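You operate a simulated robot arm through the tools that you are given. There is no shell and no other tool. Be economical: measure what you need, move in short steps, check, and stop when the job is done.

The job below is to be done with a simulated two-armed robot. You get a single attempt, and the scene is never put back.

TASK
Lock the green gloves from the black shelf unit in locker 5.
Fine: on its lower shelf.

Only the result counts: the job must be done as asked and must still hold three seconds after the hand-in. Knocking over, shifting, dropping, spilling or breaking anything else fails it.

THE ROBOT
Two 7-joint arms with fingered hands on one trunk, on a base that drives. Base frame: it is fixed to the floor where the robot stands at the start and does not move with it; the origin is under the middle of the robot, x ahead of it, y to its left, z up. Lengths are in m, angles in degrees, forces in N, time in s.
The left shoulder is at the start at [0.2, 0.135, 1.07], the right one opposite. Places, roughly: black gloves, blue gloves, green gloves [-0.75, -1.25, 1.25]; left locker door [0.7, 0.1, 1]; left locker latch [0.6, 0, 1]; lower shelf of the left locker [0.9, 0.1, 0.8]; middle locker door [0.7, -0.2, 1]; middle locker latch [0.6, -0.3, 1]; right locker door [0.7, -0.5, 1]; right locker latch [0.6, -0.6, 1]. Payload 4 kg a hand.
The tool frame of a hand sits at the grasp point between the pads (the TCP): z along the fingers, y along the line on which they close. The tips reach 0.025 m beyond it. Largest opening 0.088 m; the body of the gripper starts 0.029 m behind the TCP. The gripper is a hand of 4 fingers: y runs from the thumb to the fingers, the wrist lies at [-0.013, -0.106, -0.174] in the tool frame.
Orientation is that of the tool frame in the base frame, as a unit quaternion [w, x, y, z]. With the fingers straight down and the wrist toward the robot, the tool's x, y and z point along [0, 1, 0], [1, 0, 0] and [0, 0, -1] of the base frame.

THE INTERFACE
- The arms move only by the tool jog_arm. It takes "left_series", "right_series" or both (then of equal length, played together; a hand with none holds still); each is a list of rows, each a list of 6 numbers: the shift along the tool's x, y, z in m, then the turn, a rotation vector about the tool's x, y, z in degrees. In form: [[x, y, z, rx, ry, rz], ...]. A call has 1 to 10 rows; each row shifts and turns the commanded pose from where the row before left it, along the tool's axes as they then stand. A row lasts 0.2 s, in which the tool goes at most 0.05 m and 8.6 degrees; a call with a longer step from one row to the next is refused whole. A pose out of reach is approached as far as the arm can. The call stops where the force on the tool passes 50 N (or 10 N more than at its start, if that is more) or the arm is blocked; 0.2 s more then pass. In this call time passes only in rows, and 0.2 s behind the last. The reply holds the time, the measured pose of the TCP, the force on the tool along the base axes, the opening and the grip force, in the units named above and with some noise, with the torque about the TCP (base axes, N m) and any sound that the robot's microphone picked up.
- Cameras (640 x 400 px; columns grow to the right, rows downward): "scene" is now at [0.1404, -0.0038, 1.6695]; the picture's right is [-0.04, -1.00, 0.00], its down [-0.74, 0.03, -0.67] and it looks along [0.67, -0.03, -0.74] (base axes); focal length 241 px, centre (320, 200). "left" rides on the left gripper at [-0.064, -0.083, -0.098] in its tool frame; the picture's right is [-0.62, -0.37, 0.69], its down [0.71, -0.63, 0.30] and it looks along [0.32, 0.68, 0.65] (tool axes); focal length 265 px, centre (320, 200). "right" rides on the right gripper at [0.064, -0.083, -0.098] in its tool frame; the picture's right is [-0.62, 0.37, -0.69], its down [-0.71, -0.63, 0.30] and it looks along [-0.32, 0.68, 0.65] (tool axes); focal length 265 px, centre (320, 200). There is no depth. A picture from a camera that has moved, and an enlarged one, comes with that camera's place and axes in the base frame and with its lens.
- capture(camera): a new picture of that camera. The clock stands still meanwhile.
- raise_lower(by): slides the trunk up (or, below 0, down) by that many m; the arms and the scene camera ride with it, the base frame stays. It gives what a move gives, with no picture.
- drive_base(legs): drives the robot by 1 to 6 legs, each [ahead, left, turn to the left] in m, m and degrees, along the robot's own axes; the way and the turn of a leg run together, so that a leg with both is an arc; at most 1.5 m and 180 degrees a leg. The arms and the cameras ride along, it lands a little off, and it stops where it bumps. It gives what a move gives.
- set_fingers(index, middle, ring, thumb_bend, thumb_turn, hand): sets how far each is bent, from 0 (flat) to 100 (curled in); at 30 the hand is open as for a grip, at 70 the pads meet at the TCP. One left out holds its place. A second passes; each finger stops where it meets its share of the squeeze, and holds until it gets a number again. It is the only way to open and close the hand. It gives what a move gives, with no picture; readings hold the bend of each and the force on the fingers (four entries, about 0 where the hand has none), thumb and palm. thumb_turn goes from beside the hand (0) to across from the fingers (100), as for a grip.
- turn_head(pan, tilt): turns the head with the scene camera to pan (to the left, within 97 degrees either way) and tilt (down, from -29 to 69), counted from straight ahead of the robot. It gives what a move gives.
- inspect(camera, box): a new picture of the part [left, top, right, bottom] of that camera's present view, enlarged. The clock stands still meanwhile.
- sign_off(): hands the job in; it is judged then, once.

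Work in short steps. Places have to be worked out from the pictures, the camera data and where the tool is seen: move nearer, look again, correct. Check each grasp and each placing, and mend what went wrong. You have 120 turns and 100 pictures in all, those below and enlarged ones among them. Open the grippers and draw the arms clear of the work before you hand the job in, unless the task says otherwise; then end with one line.

The tools are called by a JSON object that holds its "method" and its "body". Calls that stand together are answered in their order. jog_arm: Moves the arms, as the interface text tells. Its arguments: {"type":"object","properties":{"left_series":{"type":"array","items":{"type":"array","items":{"type":"number"}}},"right_series":{"type":"array","items":{"type":"array","items":{"type":"number"}}}},"required":[]} The other tools are called the same way: raise_lower (by) slides the trunk up or down; set_fingers (index, middle, ring, thumb_bend, thumb_turn, hand) moves the fingers one by one; drive_base (legs) drives the base; turn_head (pan, tilt) turns the head that bears the scene camera; capture (camera) takes a picture; inspect (camera, box) takes an enlarged picture of a part of a camera's view; sign_off () hands the job in.

At the start:

```text
time_s: 0.0
left_eef_pos: [0.4871, 0.0163, 1.3276]
left_ee_rot: [0.001, 0.707, 0.707, 0.0]
left_contact_force: [0.0, 0.4, -0.4]
left_wrist_torque: [-0.02, 0.02, 0.04]
left_opening: 0.0874
left_grasp_force: 0.0
left_shape: jaw
left_bend: [30.0, 30.0, 30.0, 30.0, 98.0]
left_finger forces: [0.1, 0.1, 0.0, 0.1, 0.1, 0.0]
right_eef_pos: [0.3962, -0.399, 1.3228]
right_ee_rot: [0.001, 0.707, 0.707, -0.001]
right_contact_force: [-0.6, -0.7, 0.3]
right_wrist_torque: [-0.02, -0.01, 0.0]
right_opening: 0.0878
right_grasp_force: 0.0
right_shape: jaw
right_bend: [30.0, 30.0, 30.0, 30.0, 98.0]
right_finger forces: [0.1, 0.1, 0.0, 0.0, 0.1, 0.1]
trunk travel left (down, up): [-0.675, 0.095]
robot x, y, heading: [-0.0002, -0.0003, -0.2]
head pan, tilt: [-2.2, 47.9]
```

scene: 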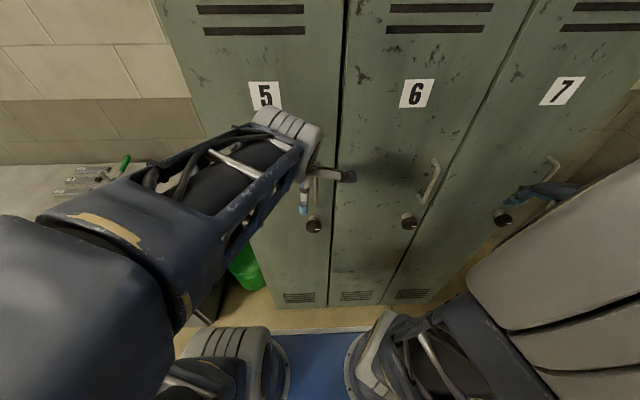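
right: 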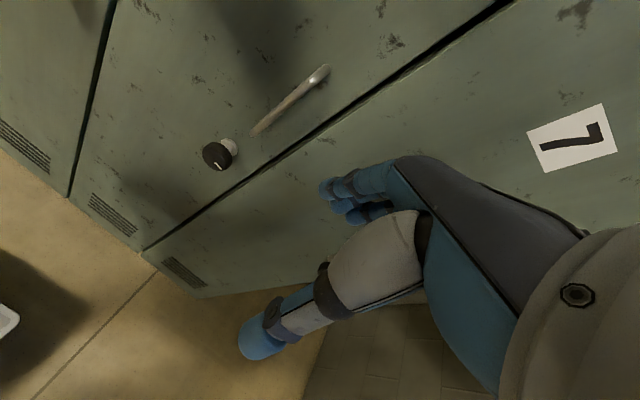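
left: 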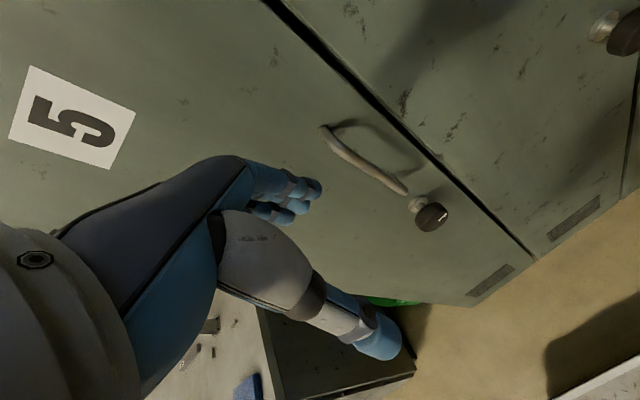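

The left locker carries number 5, with a bar handle and a round knob on its right side. I look toward the shelf unit first and enlarge the locker 5 latch.

{"method": "inspect", "body": {"camera": "left", "box": [300, 100, 480, 240]}}

{"method": "turn_head", "body": {"pan": -97, "tilt": 20}}

{"method": "capture", "body": {"camera": "scene"}}

```text
2.86 times, centred on (390, 170) of left
camera zoom: at [0.4026, -0.0473, 1.4249], right [-0.37, -0.62, -0.69], down [-0.63, 0.71, -0.3], along [0.68, 0.32, -0.65], focal length 758 px, centre (120, 286)
```

zoom: 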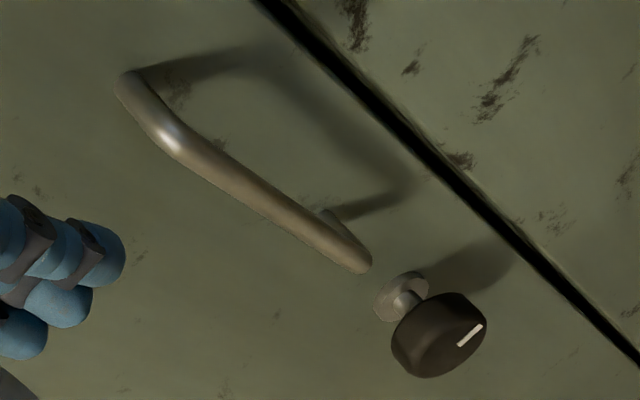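

```text
time_s: 1.7
left_eef_pos: [0.4865, 0.0166, 1.3271]
left_ee_rot: [0.0, 0.707, 0.707, -0.001]
left_contact_force: [1.0, 0.2, 0.0]
left_wrist_torque: [-0.02, -0.01, 0.02]
left_opening: 0.0878
left_grasp_force: 0.1
left_shape: jaw
left_bend: [30.0, 30.0, 30.0, 30.0, 98.0]
left_finger forces: [0.0, 0.0, 0.1, 0.1, 0.0, 0.0]
right_eef_pos: [0.3955, -0.3989, 1.3227]
right_ee_rot: [0.0, 0.707, 0.708, -0.001]
right_contact_force: [-0.3, -0.2, 0.2]
right_wrist_torque: [0.02, -0.01, 0.03]
right_opening: 0.0878
right_grasp_force: 0.1
right_shape: jaw
right_bend: [30.0, 30.0, 30.0, 30.0, 98.0]
right_finger forces: [0.1, 0.0, 0.0, 0.1, 0.0, 0.0]
trunk travel left (down, up): [-0.675, 0.095]
robot x, y, heading: [0.0006, -0.0008, 0.1]
head pan, tilt: [-97.0, 20.0]
```

```text
95 pictures are left
camera scene: at [0.0502, -0.0932, 1.7121], right [-0.99, 0.12, 0.0], down [0.04, 0.34, -0.94], along [-0.11, -0.93, -0.34], focal length 241 px, centre (320, 200)
```

scene: 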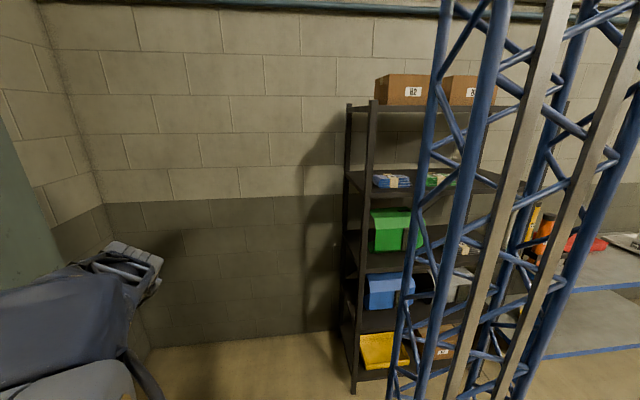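

The shelf unit stands on my right with the gloves on the shelf around z 1.25. I look at the rest of the surroundings and the latches before driving.

{"method": "inspect", "body": {"camera": "scene", "box": [340, 140, 500, 260]}}

{"method": "inspect", "body": {"camera": "right", "box": [180, 50, 360, 190]}}

{"method": "turn_head", "body": {"pan": 90, "tilt": 25}}

{"method": "capture", "body": {"camera": "scene"}}

{"method": "turn_head", "body": {"pan": 0, "tilt": 35}}

{"method": "capture", "body": {"camera": "scene"}}

```text
3.33 times, centred on (420, 200) of scene
camera zoom: at [0.0502, -0.0932, 1.7121], right [-0.99, 0.12, 0.0], down [0.04, 0.34, -0.94], along [-0.11, -0.93, -0.34], focal length 802 px, centre (-13, 200)
```

zoom: 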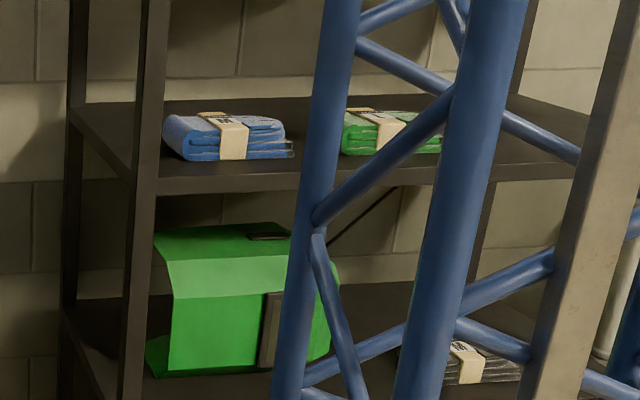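

```text
2.86 times, centred on (270, 120) of right
camera zoom: at [0.313, -0.3345, 1.4217], right [0.37, -0.62, 0.69], down [-0.63, -0.71, -0.3], along [0.68, -0.32, -0.65], focal length 758 px, centre (463, 429)
```

zoom: 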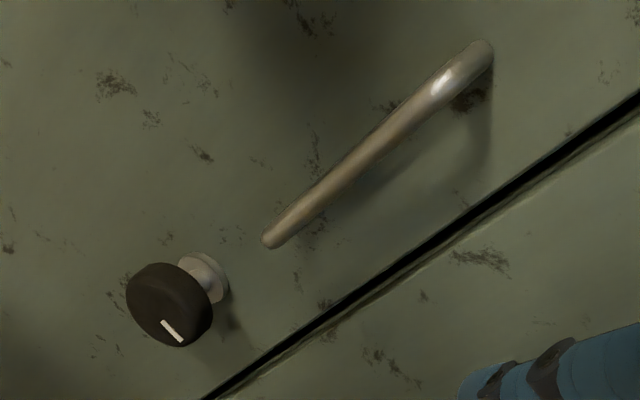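

```text
time_s: 4.5
left_eef_pos: [0.4883, 0.016, 1.3273]
left_ee_rot: [0.0, 0.707, 0.707, -0.001]
left_contact_force: [0.1, 0.4, -0.5]
left_wrist_torque: [0.0, 0.0, -0.04]
left_opening: 0.0876
left_grasp_force: 0.1
left_shape: jaw
left_bend: [30.0, 30.0, 30.0, 30.0, 98.0]
left_finger forces: [0.0, 0.0, 0.0, 0.1, 0.1, 0.0]
right_eef_pos: [0.3964, -0.3992, 1.3229]
right_ee_rot: [0.0, 0.707, 0.707, 0.0]
right_contact_force: [-0.3, -0.5, -0.8]
right_wrist_torque: [0.0, 0.0, -0.01]
right_opening: 0.0878
right_grasp_force: 0.0
right_shape: jaw
right_bend: [30.0, 30.0, 30.0, 30.0, 98.0]
right_finger forces: [0.0, 0.0, 0.0, 0.1, 0.0, 0.0]
trunk travel left (down, up): [-0.675, 0.095]
robot x, y, heading: [-0.001, -0.0012, -0.1]
head pan, tilt: [90.0, 25.0]
```

```text
92 pictures are left
camera scene: at [0.0615, 0.0914, 1.7041], right [1.0, 0.0, 0.0], down [0.0, -0.42, -0.91], along [0.0, 0.91, -0.42], focal length 241 px, centre (320, 200)
```

scene: 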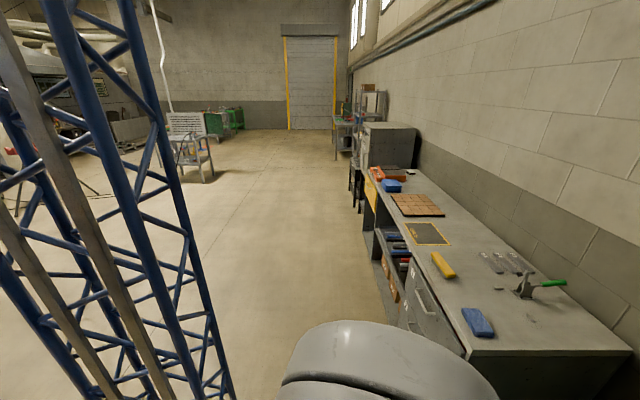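

```text
time_s: 6.1
left_eef_pos: [0.4878, 0.0169, 1.3267]
left_ee_rot: [0.0, 0.707, 0.707, 0.0]
left_contact_force: [0.3, -1.2, 0.7]
left_wrist_torque: [0.01, 0.0, 0.01]
left_opening: 0.0873
left_grasp_force: 0.1
left_shape: jaw
left_bend: [30.0, 30.0, 30.0, 30.0, 98.0]
left_finger forces: [0.1, 0.0, 0.0, 0.0, 0.1, 0.1]
right_eef_pos: [0.3974, -0.3985, 1.3224]
right_ee_rot: [0.0, 0.707, 0.707, -0.001]
right_contact_force: [0.1, 0.6, -0.8]
right_wrist_torque: [-0.01, -0.02, -0.01]
right_opening: 0.0876
right_grasp_force: 0.0
right_shape: jaw
right_bend: [30.0, 30.0, 30.0, 30.0, 98.0]
right_finger forces: [0.0, 0.0, 0.1, 0.0, 0.1, 0.0]
trunk travel left (down, up): [-0.675, 0.095]
robot x, y, heading: [0.0014, 0.0034, -0.0]
head pan, tilt: [0.0, 35.0]
```

```text
91 pictures are left
camera scene: at [0.1496, -0.0007, 1.6883], right [0.0, -1.0, 0.0], down [-0.57, 0.0, -0.82], along [0.82, 0.0, -0.57], focal length 241 px, centre (320, 200)
```

scene: 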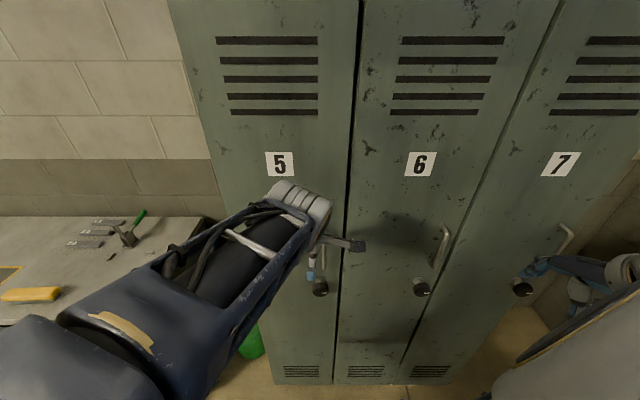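

Both latches show their marker pointing the same way (toward −y). I move the left arm aside to the left to get a clear view of locker 5.

{"method": "jog_arm", "body": {"left_series": [[0.05, -0.01, 0, 0, 0, 0], [0.05, -0.01, 0, 0, 0, 0], [0.05, -0.02, 0, 0, 0, 0], [0.05, -0.02, 0, 0, 0, 0], [0.05, -0.02, 0, 0, 0, 0], [0.05, -0.02, 0, 0, 0, 0]]}}

{"method": "turn_head", "body": {"pan": 0, "tilt": 48}}

{"method": "capture", "body": {"camera": "scene"}}

{"method": "inspect", "body": {"camera": "scene", "box": [240, 120, 400, 240]}}

{"method": "capture", "body": {"camera": "left"}}

```text
refused: row 1 steps farther than a row can; nothing moved
```

```text
time_s: 6.9
left_eef_pos: [0.488, 0.0169, 1.3277]
left_ee_rot: [-0.001, 0.707, 0.707, 0.0]
left_contact_force: [0.7, 0.3, 0.0]
left_wrist_torque: [0.03, -0.03, -0.02]
left_opening: 0.0876
left_grasp_force: 0.0
left_shape: jaw
left_bend: [30.0, 30.0, 30.0, 30.0, 98.0]
left_finger forces: [0.0, 0.0, 0.0, 0.1, 0.1, 0.0]
right_eef_pos: [0.3965, -0.3983, 1.3216]
right_ee_rot: [-0.001, 0.707, 0.707, -0.001]
right_contact_force: [-0.7, 0.0, 0.8]
right_wrist_torque: [0.01, 0.01, -0.04]
right_opening: 0.0874
right_grasp_force: 0.0
right_shape: jaw
right_bend: [30.0, 30.0, 30.0, 30.0, 98.0]
right_finger forces: [0.0, 0.1, 0.0, 0.1, 0.1, 0.1]
trunk travel left (down, up): [-0.675, 0.095]
robot x, y, heading: [0.0007, 0.0009, -0.2]
head pan, tilt: [0.0, 48.0]
```

```text
90 pictures are left
camera scene: at [0.1403, -0.0007, 1.6693], right [0.0, -1.0, 0.0], down [-0.74, 0.0, -0.67], along [0.67, 0.0, -0.74], focal length 241 px, centre (320, 200)
```

scene: 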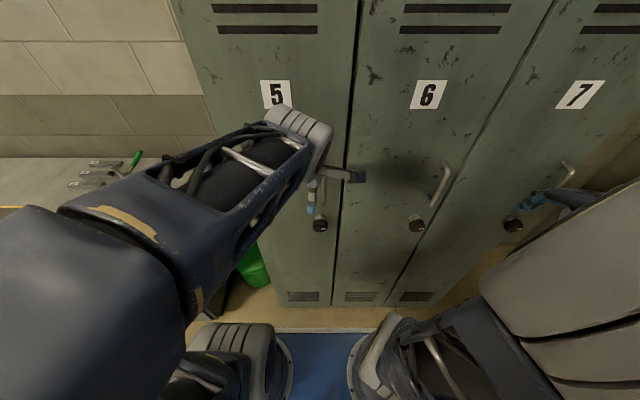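

```text
3.33 times, centred on (320, 180) of scene
camera zoom: at [0.1403, -0.0007, 1.6693], right [0.0, -1.0, 0.0], down [-0.74, 0.0, -0.67], along [0.67, 0.0, -0.74], focal length 802 px, centre (320, 267)
```

zoom: 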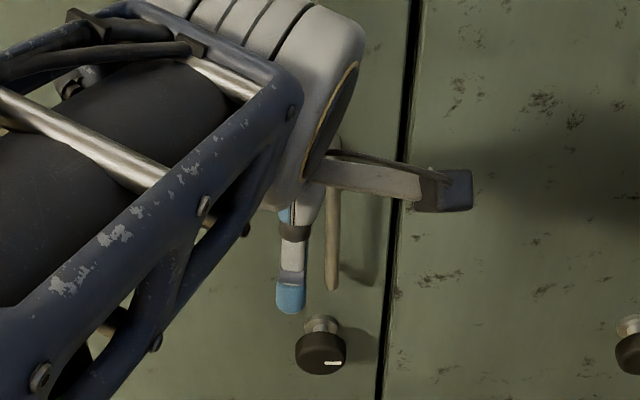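

```text
88 pictures are left
camera left: at [0.4026, -0.0474, 1.4249], right [-0.37, -0.62, -0.69], down [-0.63, 0.71, -0.3], along [0.68, 0.32, -0.65], focal length 265 px, centre (320, 200)
```

left: 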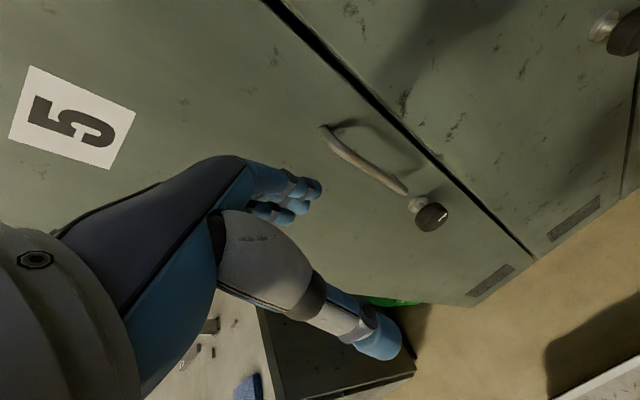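

Triangulated: handle bar at about x 0.60, y −0.012, z 1.13–1.28, knob face near [0.602, −0.003, 1.027]. I back the base off 0.25 m for arm room and swing the left arm aside.

{"method": "drive_base", "body": {"legs": [[-0.25, 0, 0]]}}

{"method": "jog_arm", "body": {"left_series": [[0.045, -0.015, 0, 0, 0, 0], [0.045, -0.015, 0, 0, 0, 0], [0.045, -0.015, 0, 0, 0, 0], [0.045, -0.015, 0, 0, 0, 0], [0.045, -0.015, 0, 0, 0, 0], [0.045, -0.015, 0, 0, 0, 0]], "right_series": [[0, 0, 0, -8, 0, 0], [0, 0, 0, -8, 0, 0], [0, 0, 0, -8, 0, 0], [0, 0, 0, -8, 0, 0], [0, 0, 0, -8, 0, 0], [0, 0, 0, -5, 0, 0]]}}

```text
time_s: 8.7
left_eef_pos: [0.2323, 0.018, 1.327]
left_ee_rot: [0.0, 0.707, 0.707, 0.0]
left_contact_force: [0.5, -0.4, 0.2]
left_wrist_torque: [0.02, -0.01, 0.02]
left_opening: 0.0878
left_grasp_force: 0.1
left_shape: jaw
left_bend: [30.0, 30.0, 30.0, 30.0, 98.0]
left_finger forces: [0.0, 0.0, 0.0, 0.1, 0.1, 0.1]
right_eef_pos: [0.141, -0.3987, 1.3228]
right_ee_rot: [0.0, 0.707, 0.707, 0.0]
right_contact_force: [0.0, -0.4, -0.4]
right_wrist_torque: [0.03, -0.03, -0.01]
right_opening: 0.0876
right_grasp_force: 0.1
right_shape: jaw
right_bend: [30.0, 30.0, 30.0, 30.0, 98.0]
right_finger forces: [0.0, 0.1, 0.0, 0.0, 0.0, 0.1]
trunk travel left (down, up): [-0.675, 0.095]
robot x, y, heading: [-0.2558, 0.0012, 0.0]
head pan, tilt: [0.0, 48.0]
```

```text
time_s: 10.1
left_eef_pos: [0.1384, 0.2866, 1.331]
left_ee_rot: [0.0, 0.707, 0.707, 0.0]
left_contact_force: [-0.3, -0.1, 0.3]
left_wrist_torque: [0.04, -0.02, -0.01]
left_opening: 0.0876
left_grasp_force: 0.0
left_shape: jaw
left_bend: [30.0, 30.0, 30.0, 30.0, 98.0]
left_finger forces: [0.1, 0.0, 0.0, 0.0, 0.0, 0.0]
right_eef_pos: [0.1408, -0.399, 1.3239]
right_ee_rot: [0.272, 0.653, 0.653, 0.271]
right_contact_force: [-0.1, 0.1, -0.2]
right_wrist_torque: [-0.02, 0.05, 0.02]
right_opening: 0.0878
right_grasp_force: 0.1
right_shape: jaw
right_bend: [30.0, 30.0, 30.0, 30.0, 98.0]
right_finger forces: [0.0, 0.1, 0.1, 0.0, 0.0, 0.1]
trunk travel left (down, up): [-0.675, 0.095]
robot x, y, heading: [-0.2553, 0.0003, -0.0]
head pan, tilt: [0.0, 48.0]
```

Rotation tracks well. I finish the pitch to forward-pointing and begin the roll.

{"method": "jog_arm", "body": {"right_series": [[0, 0, 0, -8, 0, 0], [0, 0, 0, -8, 0, 0], [0, 0, 0, -8, 0, 0], [0, 0, 0, -8, 0, 0], [0, 0, 0, -8, 0, 0], [0, 0, 0, -5, 0, 0], [0, 0, 0, 0, 0, -8], [0, 0, 0, 0, 0, -8], [0, 0, 0, 0, 0, -8], [0, 0, 0, 0, 0, -8]]}}

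{"method": "jog_arm", "body": {"right_series": [[0, 0, 0, 0, 0, -8], [0, 0, 0, 0, 0, -8], [0, 0, 0, 0, 0, -8], [0, 0, 0, 0, 0, -8], [0, 0, 0, 0, 0, -8], [0, 0, 0, 0, 0, -8], [0, 0, 0, 0, 0, -8], [0, 0, 0, 0, 0, -2]]}}

```text
time_s: 12.3
left_eef_pos: [0.1386, 0.2857, 1.3309]
left_ee_rot: [0.0, 0.707, 0.707, -0.001]
left_contact_force: [0.5, -0.7, 0.8]
left_wrist_torque: [0.04, -0.01, -0.01]
left_opening: 0.0875
left_grasp_force: 0.0
left_shape: jaw
left_bend: [30.0, 30.0, 30.0, 30.0, 98.0]
left_finger forces: [0.0, 0.0, 0.0, 0.1, 0.0, 0.0]
right_eef_pos: [0.1401, -0.4394, 1.4158]
right_ee_rot: [0.619, 0.342, 0.619, 0.342]
right_contact_force: [0.5, -0.5, -0.9]
right_wrist_torque: [-0.05, 0.03, 0.02]
right_opening: 0.0879
right_grasp_force: 0.0
right_shape: jaw
right_bend: [30.0, 30.0, 30.0, 30.0, 98.0]
right_finger forces: [0.0, 0.1, 0.0, 0.0, 0.1, 0.0]
right hand out of reach, approached as far as the arm can: row 7, 8, 9, 10
trunk travel left (down, up): [-0.675, 0.095]
robot x, y, heading: [-0.256, -0.0003, 0.1]
head pan, tilt: [0.0, 48.0]
```

```text
time_s: 14.1
left_eef_pos: [0.1379, 0.2857, 1.3292]
left_ee_rot: [0.0, 0.707, 0.707, 0.0]
left_contact_force: [0.6, 0.4, -0.2]
left_wrist_torque: [-0.01, -0.04, 0.0]
left_opening: 0.0876
left_grasp_force: 0.0
left_shape: jaw
left_bend: [30.0, 30.0, 30.0, 30.0, 98.0]
left_finger forces: [0.1, 0.1, 0.1, 0.1, 0.0, 0.0]
right_eef_pos: [0.1484, -0.4736, 1.5696]
right_ee_rot: [0.698, 0.076, 0.708, 0.08]
right_contact_force: [0.1, -0.1, -0.5]
right_wrist_torque: [0.01, -0.01, -0.01]
right_opening: 0.0877
right_grasp_force: 0.0
right_shape: jaw
right_bend: [30.0, 30.0, 30.0, 30.0, 98.0]
right_finger forces: [0.0, 0.1, 0.0, 0.0, 0.0, 0.1]
right hand out of reach, approached as far as the arm can: row 1, 2, 3, 4, 5, 6, 7, 8
trunk travel left (down, up): [-0.675, 0.095]
robot x, y, heading: [-0.252, 0.0027, 0.2]
head pan, tilt: [0.0, 48.0]
```

The roll was too close to the body, so the arm drifted up. I now command the hand forward and left to a standoff before the handle, where there is room.

{"method": "jog_arm", "body": {"right_series": [[0.0, 0.01, 0.045, 0, 0, 0], [0.0, 0.01, 0.045, 0, 0, 0], [0.0, 0.01, 0.045, 0, 0, 0], [0.0, 0.01, 0.045, 0, 0, 0], [0.0, 0.01, 0.045, 0, 0, 0]]}}

```text
time_s: 15.3
left_eef_pos: [0.1392, 0.2859, 1.3306]
left_ee_rot: [0.0, 0.707, 0.707, 0.0]
left_contact_force: [-1.2, 0.0, -0.7]
left_wrist_torque: [0.01, -0.02, 0.0]
left_opening: 0.0877
left_grasp_force: 0.0
left_shape: jaw
left_bend: [30.0, 30.0, 30.0, 30.0, 98.0]
left_finger forces: [0.0, 0.1, 0.2, 0.0, 0.1, 0.0]
right_eef_pos: [0.3725, -0.4253, 1.5777]
right_ee_rot: [0.698, 0.076, 0.707, 0.08]
right_contact_force: [-0.6, -0.1, 0.2]
right_wrist_torque: [0.02, -0.03, 0.0]
right_opening: 0.0878
right_grasp_force: 0.0
right_shape: jaw
right_bend: [30.0, 30.0, 30.0, 30.0, 98.0]
right_finger forces: [0.0, 0.0, 0.0, 0.0, 0.0, 0.0]
trunk travel left (down, up): [-0.675, 0.095]
robot x, y, heading: [-0.2585, 0.0, 0.2]
head pan, tilt: [0.0, 48.0]
```

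The commanded pose follows the reached one. I finish the roll (12.5° left) and move down and left.

{"method": "jog_arm", "body": {"right_series": [[0, 0, 0, 0, 0, -6.3], [0, 0, 0, 0, 0, -6.3], [0.045, 0.015, 0, 0, 0, 0], [0.045, 0.015, 0, 0, 0, 0], [0.045, 0.015, 0, 0, 0, 0], [0.045, 0.015, 0, 0, 0, 0], [0.04, 0.025, 0, 0, 0, 0], [0.04, 0.025, 0, 0, 0, 0], [0.04, 0.025, 0, 0, 0, 0], [0.04, 0.025, 0, 0, 0, 0]]}}

```text
time_s: 17.5
left_eef_pos: [0.1387, 0.2849, 1.3301]
left_ee_rot: [0.0, 0.707, 0.707, 0.0]
left_contact_force: [1.3, -0.4, 0.0]
left_wrist_torque: [-0.01, 0.01, -0.01]
left_opening: 0.0875
left_grasp_force: 0.1
left_shape: jaw
left_bend: [30.0, 30.0, 30.0, 30.0, 98.0]
left_finger forces: [0.0, 0.0, 0.1, 0.0, 0.1, 0.1]
right_eef_pos: [0.368, -0.2647, 1.2377]
right_ee_rot: [0.702, -0.001, 0.712, 0.003]
right_contact_force: [0.0, 0.4, 0.8]
right_wrist_torque: [0.02, 0.01, -0.03]
right_opening: 0.0879
right_grasp_force: 0.1
right_shape: jaw
right_bend: [30.0, 30.0, 30.0, 30.0, 98.0]
right_finger forces: [0.0, 0.1, 0.0, 0.1, 0.0, 0.0]
trunk travel left (down, up): [-0.675, 0.095]
robot x, y, heading: [-0.2562, -0.0019, 0.1]
head pan, tilt: [0.0, 48.0]
```

Good, orientation reached. I shift left to line up with the bar (y −0.012), at x≈0.46, then look.

{"method": "jog_arm", "body": {"right_series": [[0.004, 0.045, 0.012, 0, 0, 0], [0.004, 0.045, 0.012, 0, 0, 0], [0.004, 0.045, 0.012, 0, 0, 0], [0.004, 0.045, 0.012, 0, 0, 0], [0.004, 0.045, 0.012, 0, 0, 0], [0.004, 0.028, 0.02, 0, 0, 0]]}}

{"method": "capture", "body": {"camera": "scene"}}

{"method": "capture", "body": {"camera": "right"}}

```text
time_s: 18.9
left_eef_pos: [0.1394, 0.2843, 1.3303]
left_ee_rot: [0.0, 0.707, 0.707, 0.0]
left_contact_force: [-0.3, 0.4, 0.1]
left_wrist_torque: [0.03, -0.01, 0.0]
left_opening: 0.0877
left_grasp_force: 0.0
left_shape: jaw
left_bend: [30.0, 30.0, 30.0, 30.0, 98.0]
left_finger forces: [0.0, 0.0, 0.1, 0.0, 0.0, 0.0]
right_eef_pos: [0.4471, -0.0104, 1.2127]
right_ee_rot: [0.703, -0.001, 0.711, 0.002]
right_contact_force: [0.8, -1.0, -0.1]
right_wrist_torque: [0.0, -0.01, 0.02]
right_opening: 0.0875
right_grasp_force: 0.1
right_shape: jaw
right_bend: [30.0, 30.0, 30.0, 30.0, 98.0]
right_finger forces: [0.0, 0.1, 0.1, 0.0, 0.0, 0.0]
trunk travel left (down, up): [-0.675, 0.095]
robot x, y, heading: [-0.2557, 0.0016, -0.0]
head pan, tilt: [0.0, 48.0]
```

```text
87 pictures are left
camera scene: at [-0.1159, -0.0013, 1.6693], right [0.0, -1.0, 0.0], down [-0.74, 0.0, -0.67], along [0.67, 0.0, -0.74], focal length 241 px, centre (320, 200)
```

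scene: 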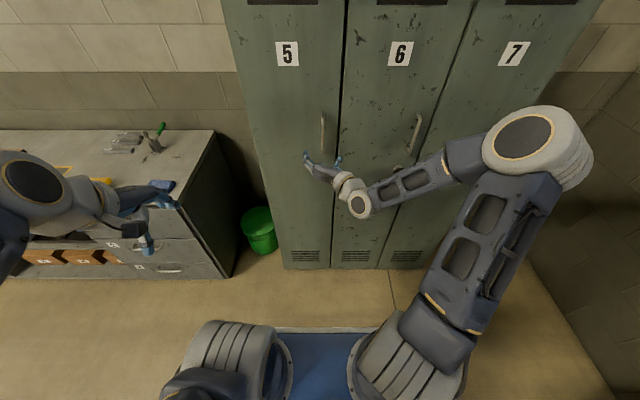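

```text
86 pictures are left
camera right: at [0.3487, -0.094, 1.1487], right [-0.69, 0.36, 0.63], down [0.31, -0.63, 0.71], along [0.65, 0.69, 0.32], focal length 265 px, centre (320, 200)
```

right: 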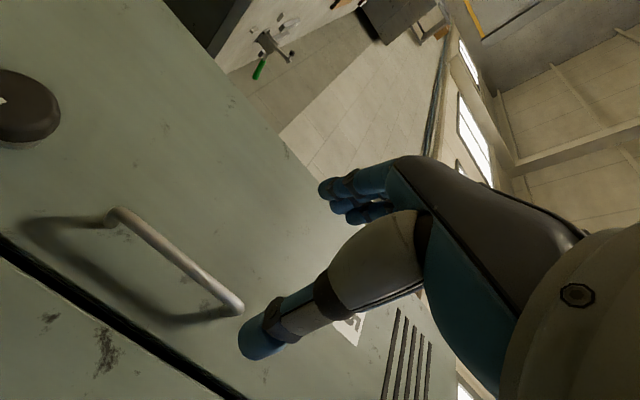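

The bar is confirmed at x 0.60, y −0.012, z 1.12–1.26, aligned with the hand. I move forward 0.15 m so the bar enters between thumb and fingers.

{"method": "jog_arm", "body": {"right_series": [[0.008, 0, 0.045, 0, 0, 0], [0.006, 0, 0.045, 0, 0, 0], [0, 0, 0.035, 0, 0, 0], [0, 0, 0.025, 0, 0, 0]]}}

{"method": "capture", "body": {"camera": "right"}}

```text
time_s: 19.9
left_eef_pos: [0.139, 0.2858, 1.3296]
left_ee_rot: [0.0, 0.707, 0.707, 0.001]
left_contact_force: [0.3, -0.3, -0.6]
left_wrist_torque: [-0.02, -0.03, -0.01]
left_opening: 0.0874
left_grasp_force: 0.0
left_shape: jaw
left_bend: [30.0, 30.0, 30.0, 30.0, 98.0]
left_finger forces: [0.0, 0.1, 0.1, 0.0, 0.1, 0.0]
right_eef_pos: [0.5984, -0.0085, 1.1964]
right_ee_rot: [0.703, -0.001, 0.711, 0.002]
right_contact_force: [-0.1, 0.3, 0.4]
right_wrist_torque: [0.02, 0.01, 0.01]
right_opening: 0.0875
right_grasp_force: 0.0
right_shape: jaw
right_bend: [30.0, 30.0, 30.0, 30.0, 98.0]
right_finger forces: [0.1, 0.0, 0.0, 0.1, 0.0, 0.1]
trunk travel left (down, up): [-0.675, 0.095]
robot x, y, heading: [-0.2552, 0.005, -0.1]
head pan, tilt: [0.0, 48.0]
```

```text
85 pictures are left
camera right: at [0.499, -0.0924, 1.1335], right [-0.69, 0.36, 0.63], down [0.32, -0.63, 0.71], along [0.65, 0.69, 0.32], focal length 265 px, centre (320, 200)
```

right: 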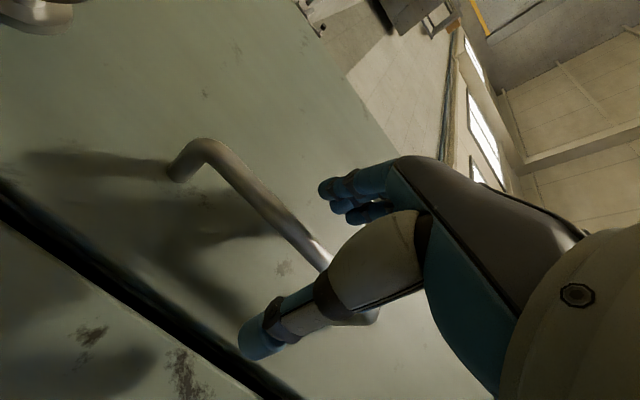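

The bar lies between thumb and fingers. I close the hand on it.

{"method": "set_fingers", "body": {"hand": "right", "index": 72, "middle": 72, "ring": 72, "thumb_bend": 72}}

{"method": "capture", "body": {"camera": "right"}}

```text
time_s: 20.9
left_eef_pos: [0.1391, 0.2869, 1.3296]
left_ee_rot: [0.0, 0.707, 0.707, 0.0]
left_contact_force: [0.3, 0.2, 0.0]
left_wrist_torque: [0.0, 0.03, -0.02]
left_opening: 0.0879
left_grasp_force: 0.1
left_shape: jaw
left_bend: [30.0, 30.0, 30.0, 30.0, 98.0]
left_finger forces: [0.0, 0.1, 0.0, 0.0, 0.1, 0.1]
right_eef_pos: [0.598, -0.0081, 1.1959]
right_ee_rot: [0.702, -0.002, 0.712, 0.002]
right_contact_force: [0.5, 1.3, 0.8]
right_wrist_torque: [-0.03, 0.02, -0.02]
right_opening: 0.0001
right_grasp_force: 3.8
right_shape: fingers
right_bend: [72.0, 72.0, 71.0, 69.0, 97.0]
right_finger forces: [1.5, 1.0, 2.4, 0.0, 3.0, 0.1]
trunk travel left (down, up): [-0.675, 0.095]
robot x, y, heading: [-0.2515, 0.0022, -0.0]
head pan, tilt: [0.0, 48.0]
```

```text
84 pictures are left
camera right: at [0.4989, -0.0923, 1.1335], right [-0.69, 0.36, 0.63], down [0.32, -0.63, 0.71], along [0.65, 0.69, 0.32], focal length 265 px, centre (320, 200)
```

right: 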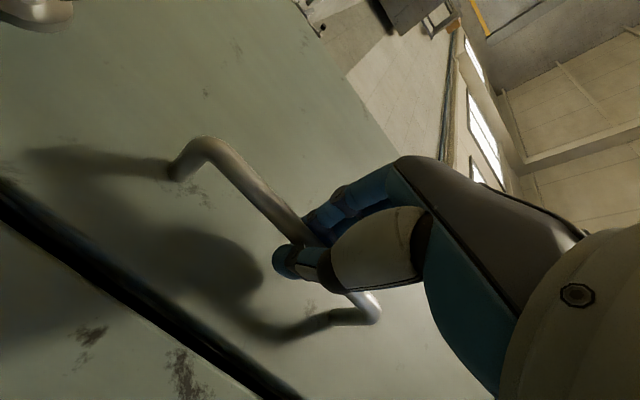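

The fingers closed on each other: the bar is really at x≈0.625. I reopen, advance 0.03 m, and close again.

{"method": "set_fingers", "body": {"hand": "right", "index": 30, "middle": 30, "ring": 30, "thumb_bend": 30}}

{"method": "jog_arm", "body": {"right_series": [[0, 0, 0.015, 0, 0, 0], [0, 0, 0.015, 0, 0, 0]]}}

{"method": "set_fingers", "body": {"hand": "right", "index": 72, "middle": 72, "ring": 72, "thumb_bend": 72}}

{"method": "capture", "body": {"camera": "right"}}

```text
time_s: 21.9
left_eef_pos: [0.1385, 0.2847, 1.3296]
left_ee_rot: [-0.001, 0.707, 0.707, -0.001]
left_contact_force: [0.5, 0.9, -0.4]
left_wrist_torque: [0.0, -0.01, 0.01]
left_opening: 0.0874
left_grasp_force: 0.1
left_shape: jaw
left_bend: [30.0, 30.0, 30.0, 30.0, 98.0]
left_finger forces: [0.1, 0.1, 0.0, 0.0, 0.0, 0.1]
right_eef_pos: [0.5978, -0.0092, 1.1946]
right_ee_rot: [0.702, -0.002, 0.712, 0.002]
right_contact_force: [0.3, 0.5, 0.0]
right_wrist_torque: [0.01, 0.03, -0.01]
right_opening: 0.0844
right_grasp_force: 0.0
right_shape: fingers
right_bend: [30.0, 30.0, 30.0, 30.0, 98.0]
right_finger forces: [0.1, 0.1, 0.1, 0.0, 0.0, 0.0]
trunk travel left (down, up): [-0.675, 0.095]
robot x, y, heading: [-0.253, -0.0049, 0.1]
head pan, tilt: [0.0, 48.0]
```

```text
time_s: 22.5
left_eef_pos: [0.1379, 0.2846, 1.3316]
left_ee_rot: [0.0, 0.707, 0.707, 0.001]
left_contact_force: [-0.3, 0.0, 0.3]
left_wrist_torque: [0.0, 0.0, 0.02]
left_opening: 0.0875
left_grasp_force: 0.0
left_shape: jaw
left_bend: [30.0, 30.0, 30.0, 30.0, 98.0]
left_finger forces: [0.0, 0.0, 0.1, 0.0, 0.0, 0.0]
right_eef_pos: [0.6244, -0.0073, 1.1956]
right_ee_rot: [0.702, -0.005, 0.712, 0.004]
right_contact_force: [-40.7, -3.7, 1.1]
right_wrist_torque: [0.1, -0.3, 1.11]
right_opening: 0.0867
right_grasp_force: 20.0
right_shape: fingers
right_bend: [30.0, 30.0, 30.0, 27.0, 98.0]
right_finger forces: [4.5, 27.4, 0.1, 0.1, 8.3, 0.0]
trunk travel left (down, up): [-0.675, 0.095]
robot x, y, heading: [-0.2589, -0.0013, -0.3]
head pan, tilt: [0.0, 48.0]
```

```text
time_s: 22.9
left_eef_pos: [0.1351, 0.2855, 1.3318]
left_ee_rot: [0.001, 0.707, 0.707, 0.0]
left_contact_force: [0.8, -0.1, 0.5]
left_wrist_torque: [0.01, -0.01, 0.02]
left_opening: 0.0873
left_grasp_force: 0.0
left_shape: jaw
left_bend: [30.0, 30.0, 30.0, 30.0, 98.0]
left_finger forces: [0.1, 0.0, 0.0, 0.0, 0.0, 0.0]
right_eef_pos: [0.6186, -0.0, 1.1947]
right_ee_rot: [0.701, -0.01, 0.713, 0.009]
right_contact_force: [-53.1, 0.6, 3.2]
right_wrist_torque: [-0.02, 0.08, 0.1]
right_opening: 0.0477
right_grasp_force: 27.1
right_shape: fingers
right_bend: [50.0, 39.0, 71.0, 50.0, 98.0]
right_finger forces: [19.0, 10.5, 0.1, 0.1, 23.7, 0.0]
trunk travel left (down, up): [-0.675, 0.095]
robot x, y, heading: [-0.2571, -0.0039, -0.0]
head pan, tilt: [0.0, 48.0]
stopped (right hand): the force on the tool passed its limit at 54 N (the readings are from after the stop); the commanded pose is now the measured one
```

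```text
83 pictures are left
camera right: at [0.5216, -0.0849, 1.1322], right [-0.69, 0.35, 0.63], down [0.33, -0.62, 0.71], along [0.64, 0.7, 0.31], focal length 265 px, centre (320, 200)
```

right: 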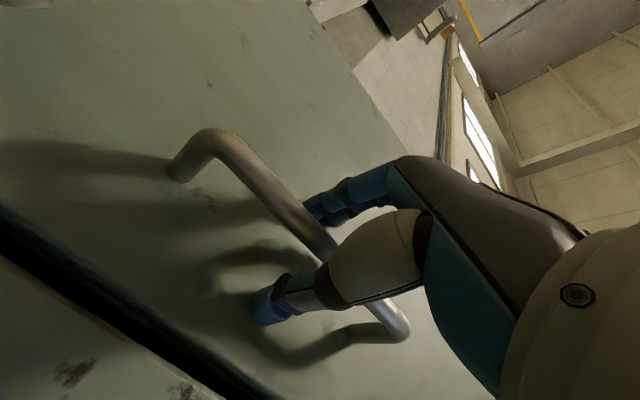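

The tips pressed on the door while curling. I open, back off about 1 cm, recentre and close again.

{"method": "set_fingers", "body": {"hand": "right", "index": 30, "middle": 30, "ring": 30, "thumb_bend": 30}}

{"method": "jog_arm", "body": {"right_series": [[0, -0.004, -0.006, 0, 0, 0], [0, 0, 0, 0, 0, 0]]}}

{"method": "set_fingers", "body": {"hand": "right", "index": 72, "middle": 72, "ring": 72, "thumb_bend": 72}}

{"method": "inspect", "body": {"camera": "right", "box": [160, 100, 480, 360]}}

```text
time_s: 23.7
left_eef_pos: [0.1382, 0.2863, 1.3306]
left_ee_rot: [0.0, 0.707, 0.707, -0.001]
left_contact_force: [0.0, 0.8, -0.1]
left_wrist_torque: [0.01, -0.03, 0.0]
left_opening: 0.0876
left_grasp_force: 0.0
left_shape: jaw
left_bend: [30.0, 30.0, 30.0, 30.0, 98.0]
left_finger forces: [0.1, 0.1, 0.0, 0.0, 0.1, 0.1]
right_eef_pos: [0.6197, 0.0008, 1.1911]
right_ee_rot: [0.7, -0.011, 0.714, 0.009]
right_contact_force: [-0.3, 0.4, 0.6]
right_wrist_torque: [-0.01, -0.02, -0.02]
right_opening: 0.084
right_grasp_force: 0.2
right_shape: fingers
right_bend: [30.0, 30.0, 30.0, 31.0, 98.0]
right_finger forces: [0.0, 0.0, 0.0, 0.0, 0.5, 0.0]
trunk travel left (down, up): [-0.675, 0.095]
robot x, y, heading: [-0.2549, 0.0012, -0.2]
head pan, tilt: [0.0, 48.0]
stopped (right hand): the force on the tool passed its limit at 64 N (the readings are from after the stop); the commanded pose is now the measured one
```

```text
time_s: 24.3
left_eef_pos: [0.1382, 0.286, 1.3303]
left_ee_rot: [0.0, 0.707, 0.707, 0.0]
left_contact_force: [0.9, -0.9, -0.5]
left_wrist_torque: [-0.02, 0.02, -0.03]
left_opening: 0.0877
left_grasp_force: 0.1
left_shape: jaw
left_bend: [30.0, 30.0, 30.0, 30.0, 98.0]
left_finger forces: [0.0, 0.0, 0.0, 0.0, 0.0, 0.0]
right_eef_pos: [0.6149, -0.002, 1.1917]
right_ee_rot: [0.699, -0.011, 0.715, 0.01]
right_contact_force: [0.0, -0.4, -0.4]
right_wrist_torque: [-0.02, -0.02, 0.01]
right_opening: 0.0844
right_grasp_force: 0.1
right_shape: fingers
right_bend: [30.0, 30.0, 30.0, 30.0, 98.0]
right_finger forces: [0.1, 0.0, 0.1, 0.1, 0.0, 0.0]
trunk travel left (down, up): [-0.675, 0.095]
robot x, y, heading: [-0.2572, -0.0003, -0.0]
head pan, tilt: [0.0, 48.0]
```

```text
time_s: 25.3
left_eef_pos: [0.1386, 0.2867, 1.3291]
left_ee_rot: [0.0, 0.707, 0.707, 0.0]
left_contact_force: [0.6, 0.5, -0.2]
left_wrist_torque: [-0.01, 0.02, 0.03]
left_opening: 0.0877
left_grasp_force: 0.0
left_shape: jaw
left_bend: [30.0, 30.0, 30.0, 30.0, 98.0]
left_finger forces: [0.0, 0.0, 0.1, 0.1, 0.0, 0.0]
right_eef_pos: [0.6146, -0.0043, 1.1918]
right_ee_rot: [0.699, -0.009, 0.715, 0.009]
right_contact_force: [0.1, -6.0, 1.3]
right_wrist_torque: [-0.01, 0.0, 0.05]
right_opening: 0.0
right_grasp_force: 3.2
right_shape: fingers
right_bend: [72.0, 72.0, 72.0, 70.0, 98.0]
right_finger forces: [0.1, 0.0, 0.0, 0.0, 5.1, 0.1]
trunk travel left (down, up): [-0.675, 0.095]
robot x, y, heading: [-0.2549, 0.0003, 0.1]
head pan, tilt: [0.0, 48.0]
```

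```text
1.54 times, centred on (320, 230) of right
camera zoom: at [0.518, -0.0886, 1.1299], right [-0.69, 0.35, 0.63], down [0.34, -0.62, 0.71], along [0.64, 0.7, 0.31], focal length 408 px, centre (320, 154)
```

zoom: 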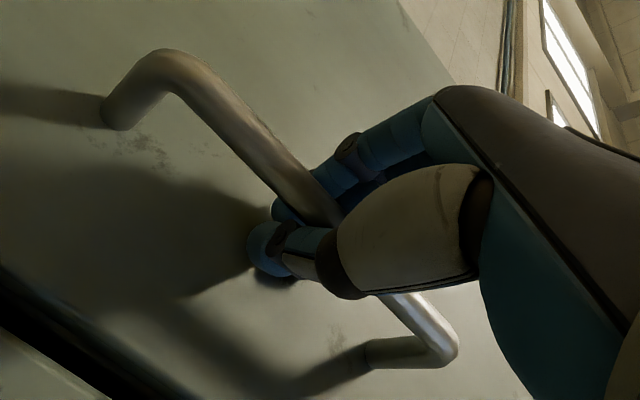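

The zoom shows the bar enclosed between thumb and fingers with the pads meeting behind it — a hook hold. I pull gently to test whether the door is unlocked.

{"method": "jog_arm", "body": {"right_series": [[0, 0, -0.015, 0, 0, 0], [0, 0, -0.015, 0, 0, 0], [0, 0, -0.015, 0, 0, 0]]}}

{"method": "inspect", "body": {"camera": "scene", "box": [240, 60, 440, 200]}}

```text
time_s: 26.1
left_eef_pos: [0.1389, 0.2863, 1.3309]
left_ee_rot: [0.0, 0.707, 0.708, 0.0]
left_contact_force: [0.1, 0.0, 0.4]
left_wrist_torque: [-0.01, 0.03, 0.02]
left_opening: 0.0879
left_grasp_force: 0.2
left_shape: jaw
left_bend: [30.0, 30.0, 30.0, 30.0, 98.0]
left_finger forces: [0.0, 0.1, 0.0, 0.1, 0.0, 0.0]
right_eef_pos: [0.5693, -0.0031, 1.1924]
right_ee_rot: [0.699, -0.012, 0.715, 0.011]
right_contact_force: [0.7, -0.1, 0.1]
right_wrist_torque: [0.0, -0.01, 0.04]
right_opening: 0.0
right_grasp_force: 0.0
right_shape: fingers
right_bend: [72.0, 72.0, 72.0, 71.0, 97.0]
right_finger forces: [0.0, 0.0, 0.1, 0.0, 0.1, 0.0]
trunk travel left (down, up): [-0.675, 0.095]
robot x, y, heading: [-0.2564, -0.0026, 0.1]
head pan, tilt: [0.0, 48.0]
```

```text
2.86 times, centred on (340, 130) of scene
camera zoom: at [-0.1163, -0.0006, 1.6693], right [0.0, -1.0, 0.0], down [-0.74, 0.0, -0.67], along [0.67, 0.0, -0.74], focal length 687 px, centre (263, 400)
```

zoom: 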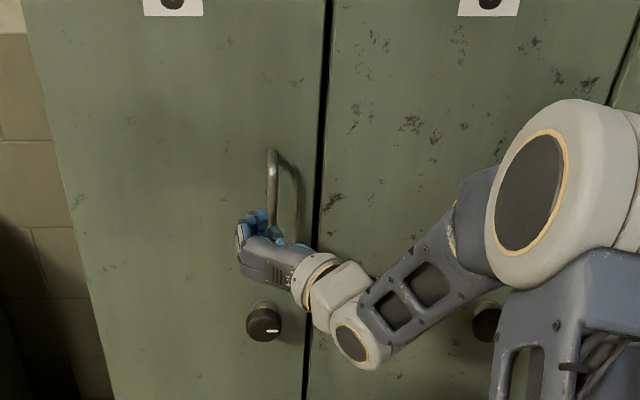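

The hand slipped off; the door did not move. I open the hand, back out a little and measure the bar again more carefully.

{"method": "set_fingers", "body": {"hand": "right", "index": 30, "middle": 30, "ring": 30, "thumb_bend": 30}}

{"method": "inspect", "body": {"camera": "right", "box": [100, 100, 420, 360]}}

{"method": "jog_arm", "body": {"right_series": [[0, 0, -0.045, 0, 0, 0], [0, -0.045, -0.015, 0, 0, 0], [0, -0.045, 0, 0, 0, 0]]}}

{"method": "inspect", "body": {"camera": "scene", "box": [280, 90, 380, 170]}}

{"method": "capture", "body": {"camera": "right"}}

```text
time_s: 27.1
left_eef_pos: [0.139, 0.2858, 1.3299]
left_ee_rot: [0.0, 0.707, 0.707, -0.001]
left_contact_force: [-0.3, 0.3, 0.5]
left_wrist_torque: [-0.02, -0.01, 0.01]
left_opening: 0.0877
left_grasp_force: 0.0
left_shape: jaw
left_bend: [30.0, 30.0, 30.0, 30.0, 98.0]
left_finger forces: [0.1, 0.0, 0.1, 0.0, 0.0, 0.0]
right_eef_pos: [0.571, -0.0047, 1.1937]
right_ee_rot: [0.699, -0.011, 0.715, 0.01]
right_contact_force: [-0.8, -0.5, -0.7]
right_wrist_torque: [0.03, 0.01, 0.0]
right_opening: 0.0845
right_grasp_force: 0.0
right_shape: fingers
right_bend: [30.0, 30.0, 30.0, 30.0, 97.0]
right_finger forces: [0.0, 0.1, 0.0, 0.1, 0.0, 0.0]
trunk travel left (down, up): [-0.675, 0.095]
robot x, y, heading: [-0.2573, 0.0003, -0.1]
head pan, tilt: [0.0, 48.0]
```

```text
1.54 times, centred on (260, 230) of right
camera zoom: at [0.4729, -0.0905, 1.1312], right [-0.69, 0.35, 0.63], down [0.34, -0.62, 0.71], along [0.64, 0.7, 0.31], focal length 408 px, centre (412, 154)
```

zoom: 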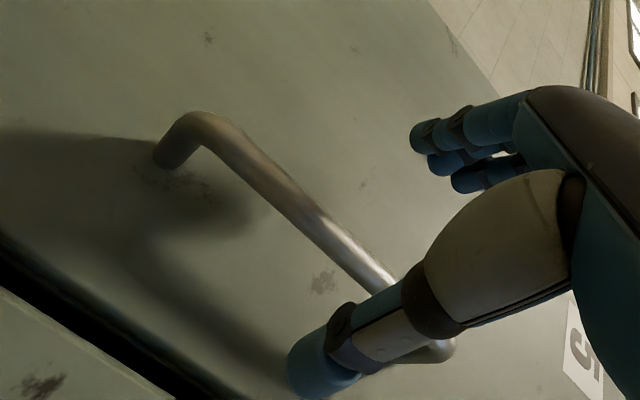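

```text
time_s: 27.9
left_eef_pos: [0.1378, 0.2865, 1.3289]
left_ee_rot: [-0.001, 0.707, 0.708, 0.0]
left_contact_force: [1.0, 0.0, -0.3]
left_wrist_torque: [-0.01, -0.03, -0.03]
left_opening: 0.0876
left_grasp_force: 0.0
left_shape: jaw
left_bend: [30.0, 30.0, 30.0, 30.0, 98.0]
left_finger forces: [0.0, 0.1, 0.0, 0.0, 0.0, 0.1]
right_eef_pos: [0.513, -0.0945, 1.1951]
right_ee_rot: [0.699, -0.011, 0.715, 0.01]
right_contact_force: [-0.8, 0.7, 0.1]
right_wrist_torque: [-0.04, 0.0, -0.01]
right_opening: 0.0842
right_grasp_force: 0.0
right_shape: fingers
right_bend: [30.0, 30.0, 30.0, 30.0, 97.0]
right_finger forces: [0.0, 0.1, 0.0, 0.0, 0.1, 0.0]
trunk travel left (down, up): [-0.675, 0.095]
robot x, y, heading: [-0.2563, 0.003, 0.3]
head pan, tilt: [0.0, 48.0]
```

```text
5.00 times, centred on (330, 130) of scene
camera zoom: at [-0.1163, 0.0, 1.6693], right [0.0, -1.0, 0.0], down [-0.74, 0.0, -0.67], along [0.67, 0.0, -0.74], focal length 1203 px, centre (270, 550)
```

zoom: 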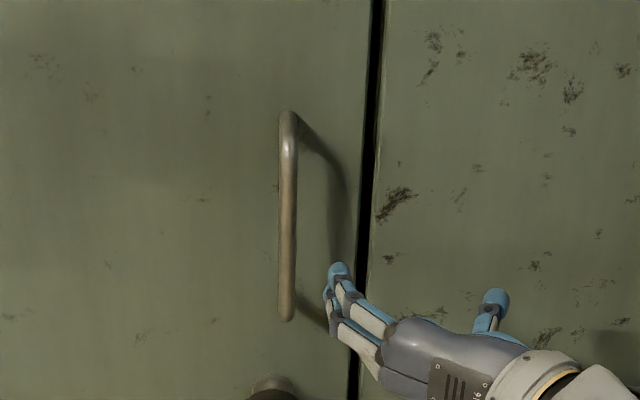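

```text
78 pictures are left
camera right: at [0.4148, -0.1811, 1.1329], right [-0.69, 0.35, 0.63], down [0.34, -0.62, 0.71], along [0.64, 0.7, 0.31], focal length 265 px, centre (320, 200)
```

right: 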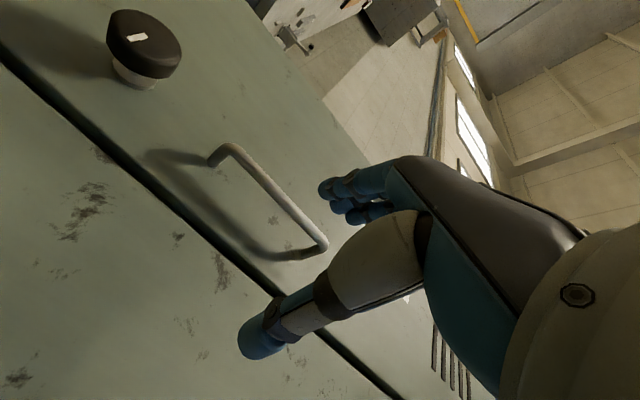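

The bar is at x≈0.607, y≈−0.0125; the hand slipping off suggests the door is locked, marker horizontal. I enlarge the knob to plan unlocking it.

{"method": "inspect", "body": {"camera": "right", "box": [80, 0, 240, 100]}}

{"method": "inspect", "body": {"camera": "scene", "box": [290, 130, 370, 180]}}

```text
4.00 times, centred on (160, 50) of right
camera zoom: at [0.4148, -0.1811, 1.1329], right [-0.69, 0.35, 0.63], down [0.34, -0.62, 0.71], along [0.64, 0.7, 0.31], focal length 1062 px, centre (960, 800)
```

zoom: 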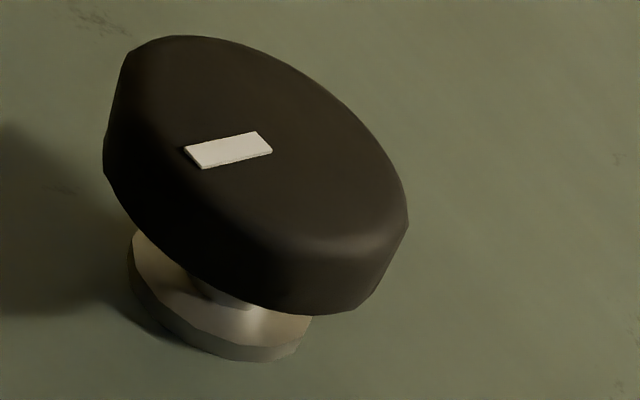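

```text
8.00 times, centred on (330, 155) of scene
camera zoom: at [-0.1163, 0.0, 1.6693], right [0.0, -1.0, 0.0], down [-0.74, 0.0, -0.67], along [0.67, 0.0, -0.74], focal length 1925 px, centre (240, 560)
```

zoom: 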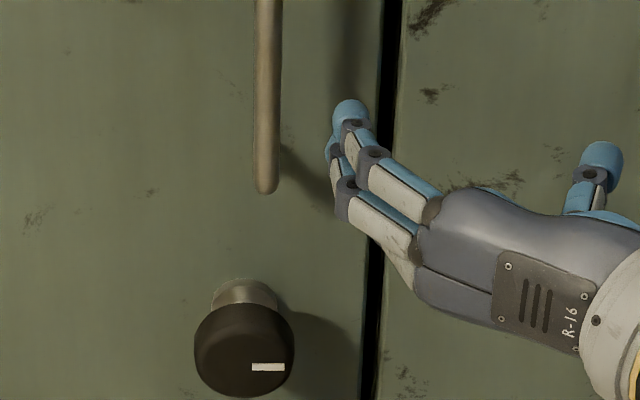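

Knob: about 5 cm across, front face centre near [0.604, −0.001, 1.02]. I bring the hand down in front of it, ready to grip with fingers either side.

{"method": "jog_arm", "body": {"right_series": [[0.045, 0, 0, 0, 0, 0], [0.045, 0, 0, 0, 0, 0], [0.045, 0.01, 0, 0, 0, 0], [0.04, 0.025, 0, 0, 0, 0], [0, 0.045, 0, 0, 0, 0], [0, 0.0135, 0.02, 0, 0, 0]]}}

{"method": "capture", "body": {"camera": "right"}}

{"method": "inspect", "body": {"camera": "scene", "box": [260, 110, 420, 230]}}

```text
time_s: 29.3
left_eef_pos: [0.1379, 0.2852, 1.3301]
left_ee_rot: [0.0, 0.707, 0.707, 0.0]
left_contact_force: [0.7, -0.8, 0.5]
left_wrist_torque: [0.04, -0.01, 0.0]
left_opening: 0.0877
left_grasp_force: 0.1
left_shape: jaw
left_bend: [30.0, 30.0, 30.0, 30.0, 98.0]
left_finger forces: [0.0, 0.0, 0.1, 0.0, 0.0, 0.1]
right_eef_pos: [0.5255, -0.0018, 1.0191]
right_ee_rot: [0.699, -0.01, 0.715, 0.01]
right_contact_force: [1.2, 0.4, -0.2]
right_wrist_torque: [-0.03, 0.05, 0.02]
right_opening: 0.0844
right_grasp_force: 0.0
right_shape: fingers
right_bend: [30.0, 30.0, 30.0, 30.0, 97.0]
right_finger forces: [0.0, 0.0, 0.0, 0.0, 0.0, 0.1]
trunk travel left (down, up): [-0.675, 0.095]
robot x, y, heading: [-0.2552, -0.0012, -0.1]
head pan, tilt: [0.0, 48.0]
```

```text
75 pictures are left
camera right: at [0.4293, -0.0877, 0.9561], right [-0.69, 0.35, 0.63], down [0.34, -0.62, 0.71], along [0.64, 0.7, 0.31], focal length 265 px, centre (320, 200)
```

right: 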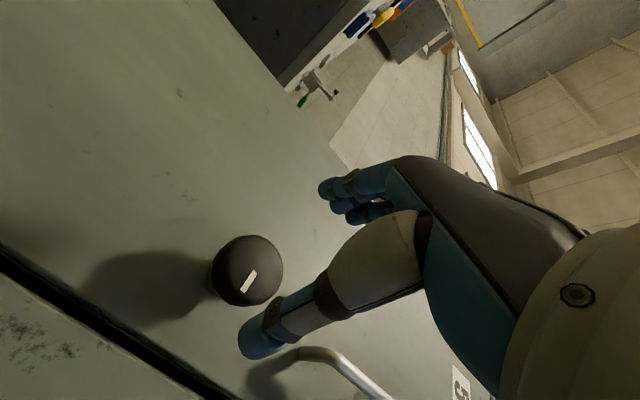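

```text
3.33 times, centred on (340, 170) of scene
camera zoom: at [-0.1164, -0.0008, 1.6693], right [0.0, -1.0, 0.0], down [-0.74, 0.0, -0.67], along [0.67, 0.0, -0.74], focal length 802 px, centre (253, 300)
```

zoom: 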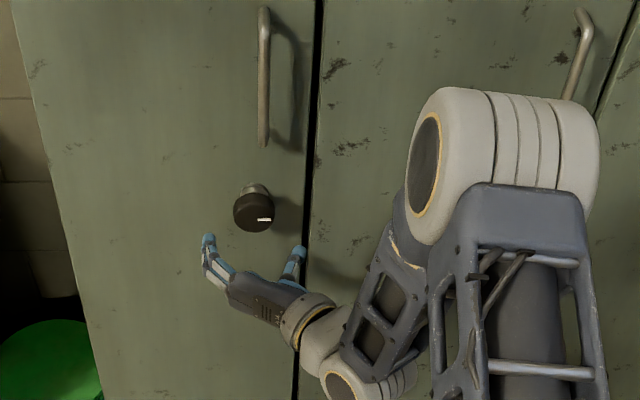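

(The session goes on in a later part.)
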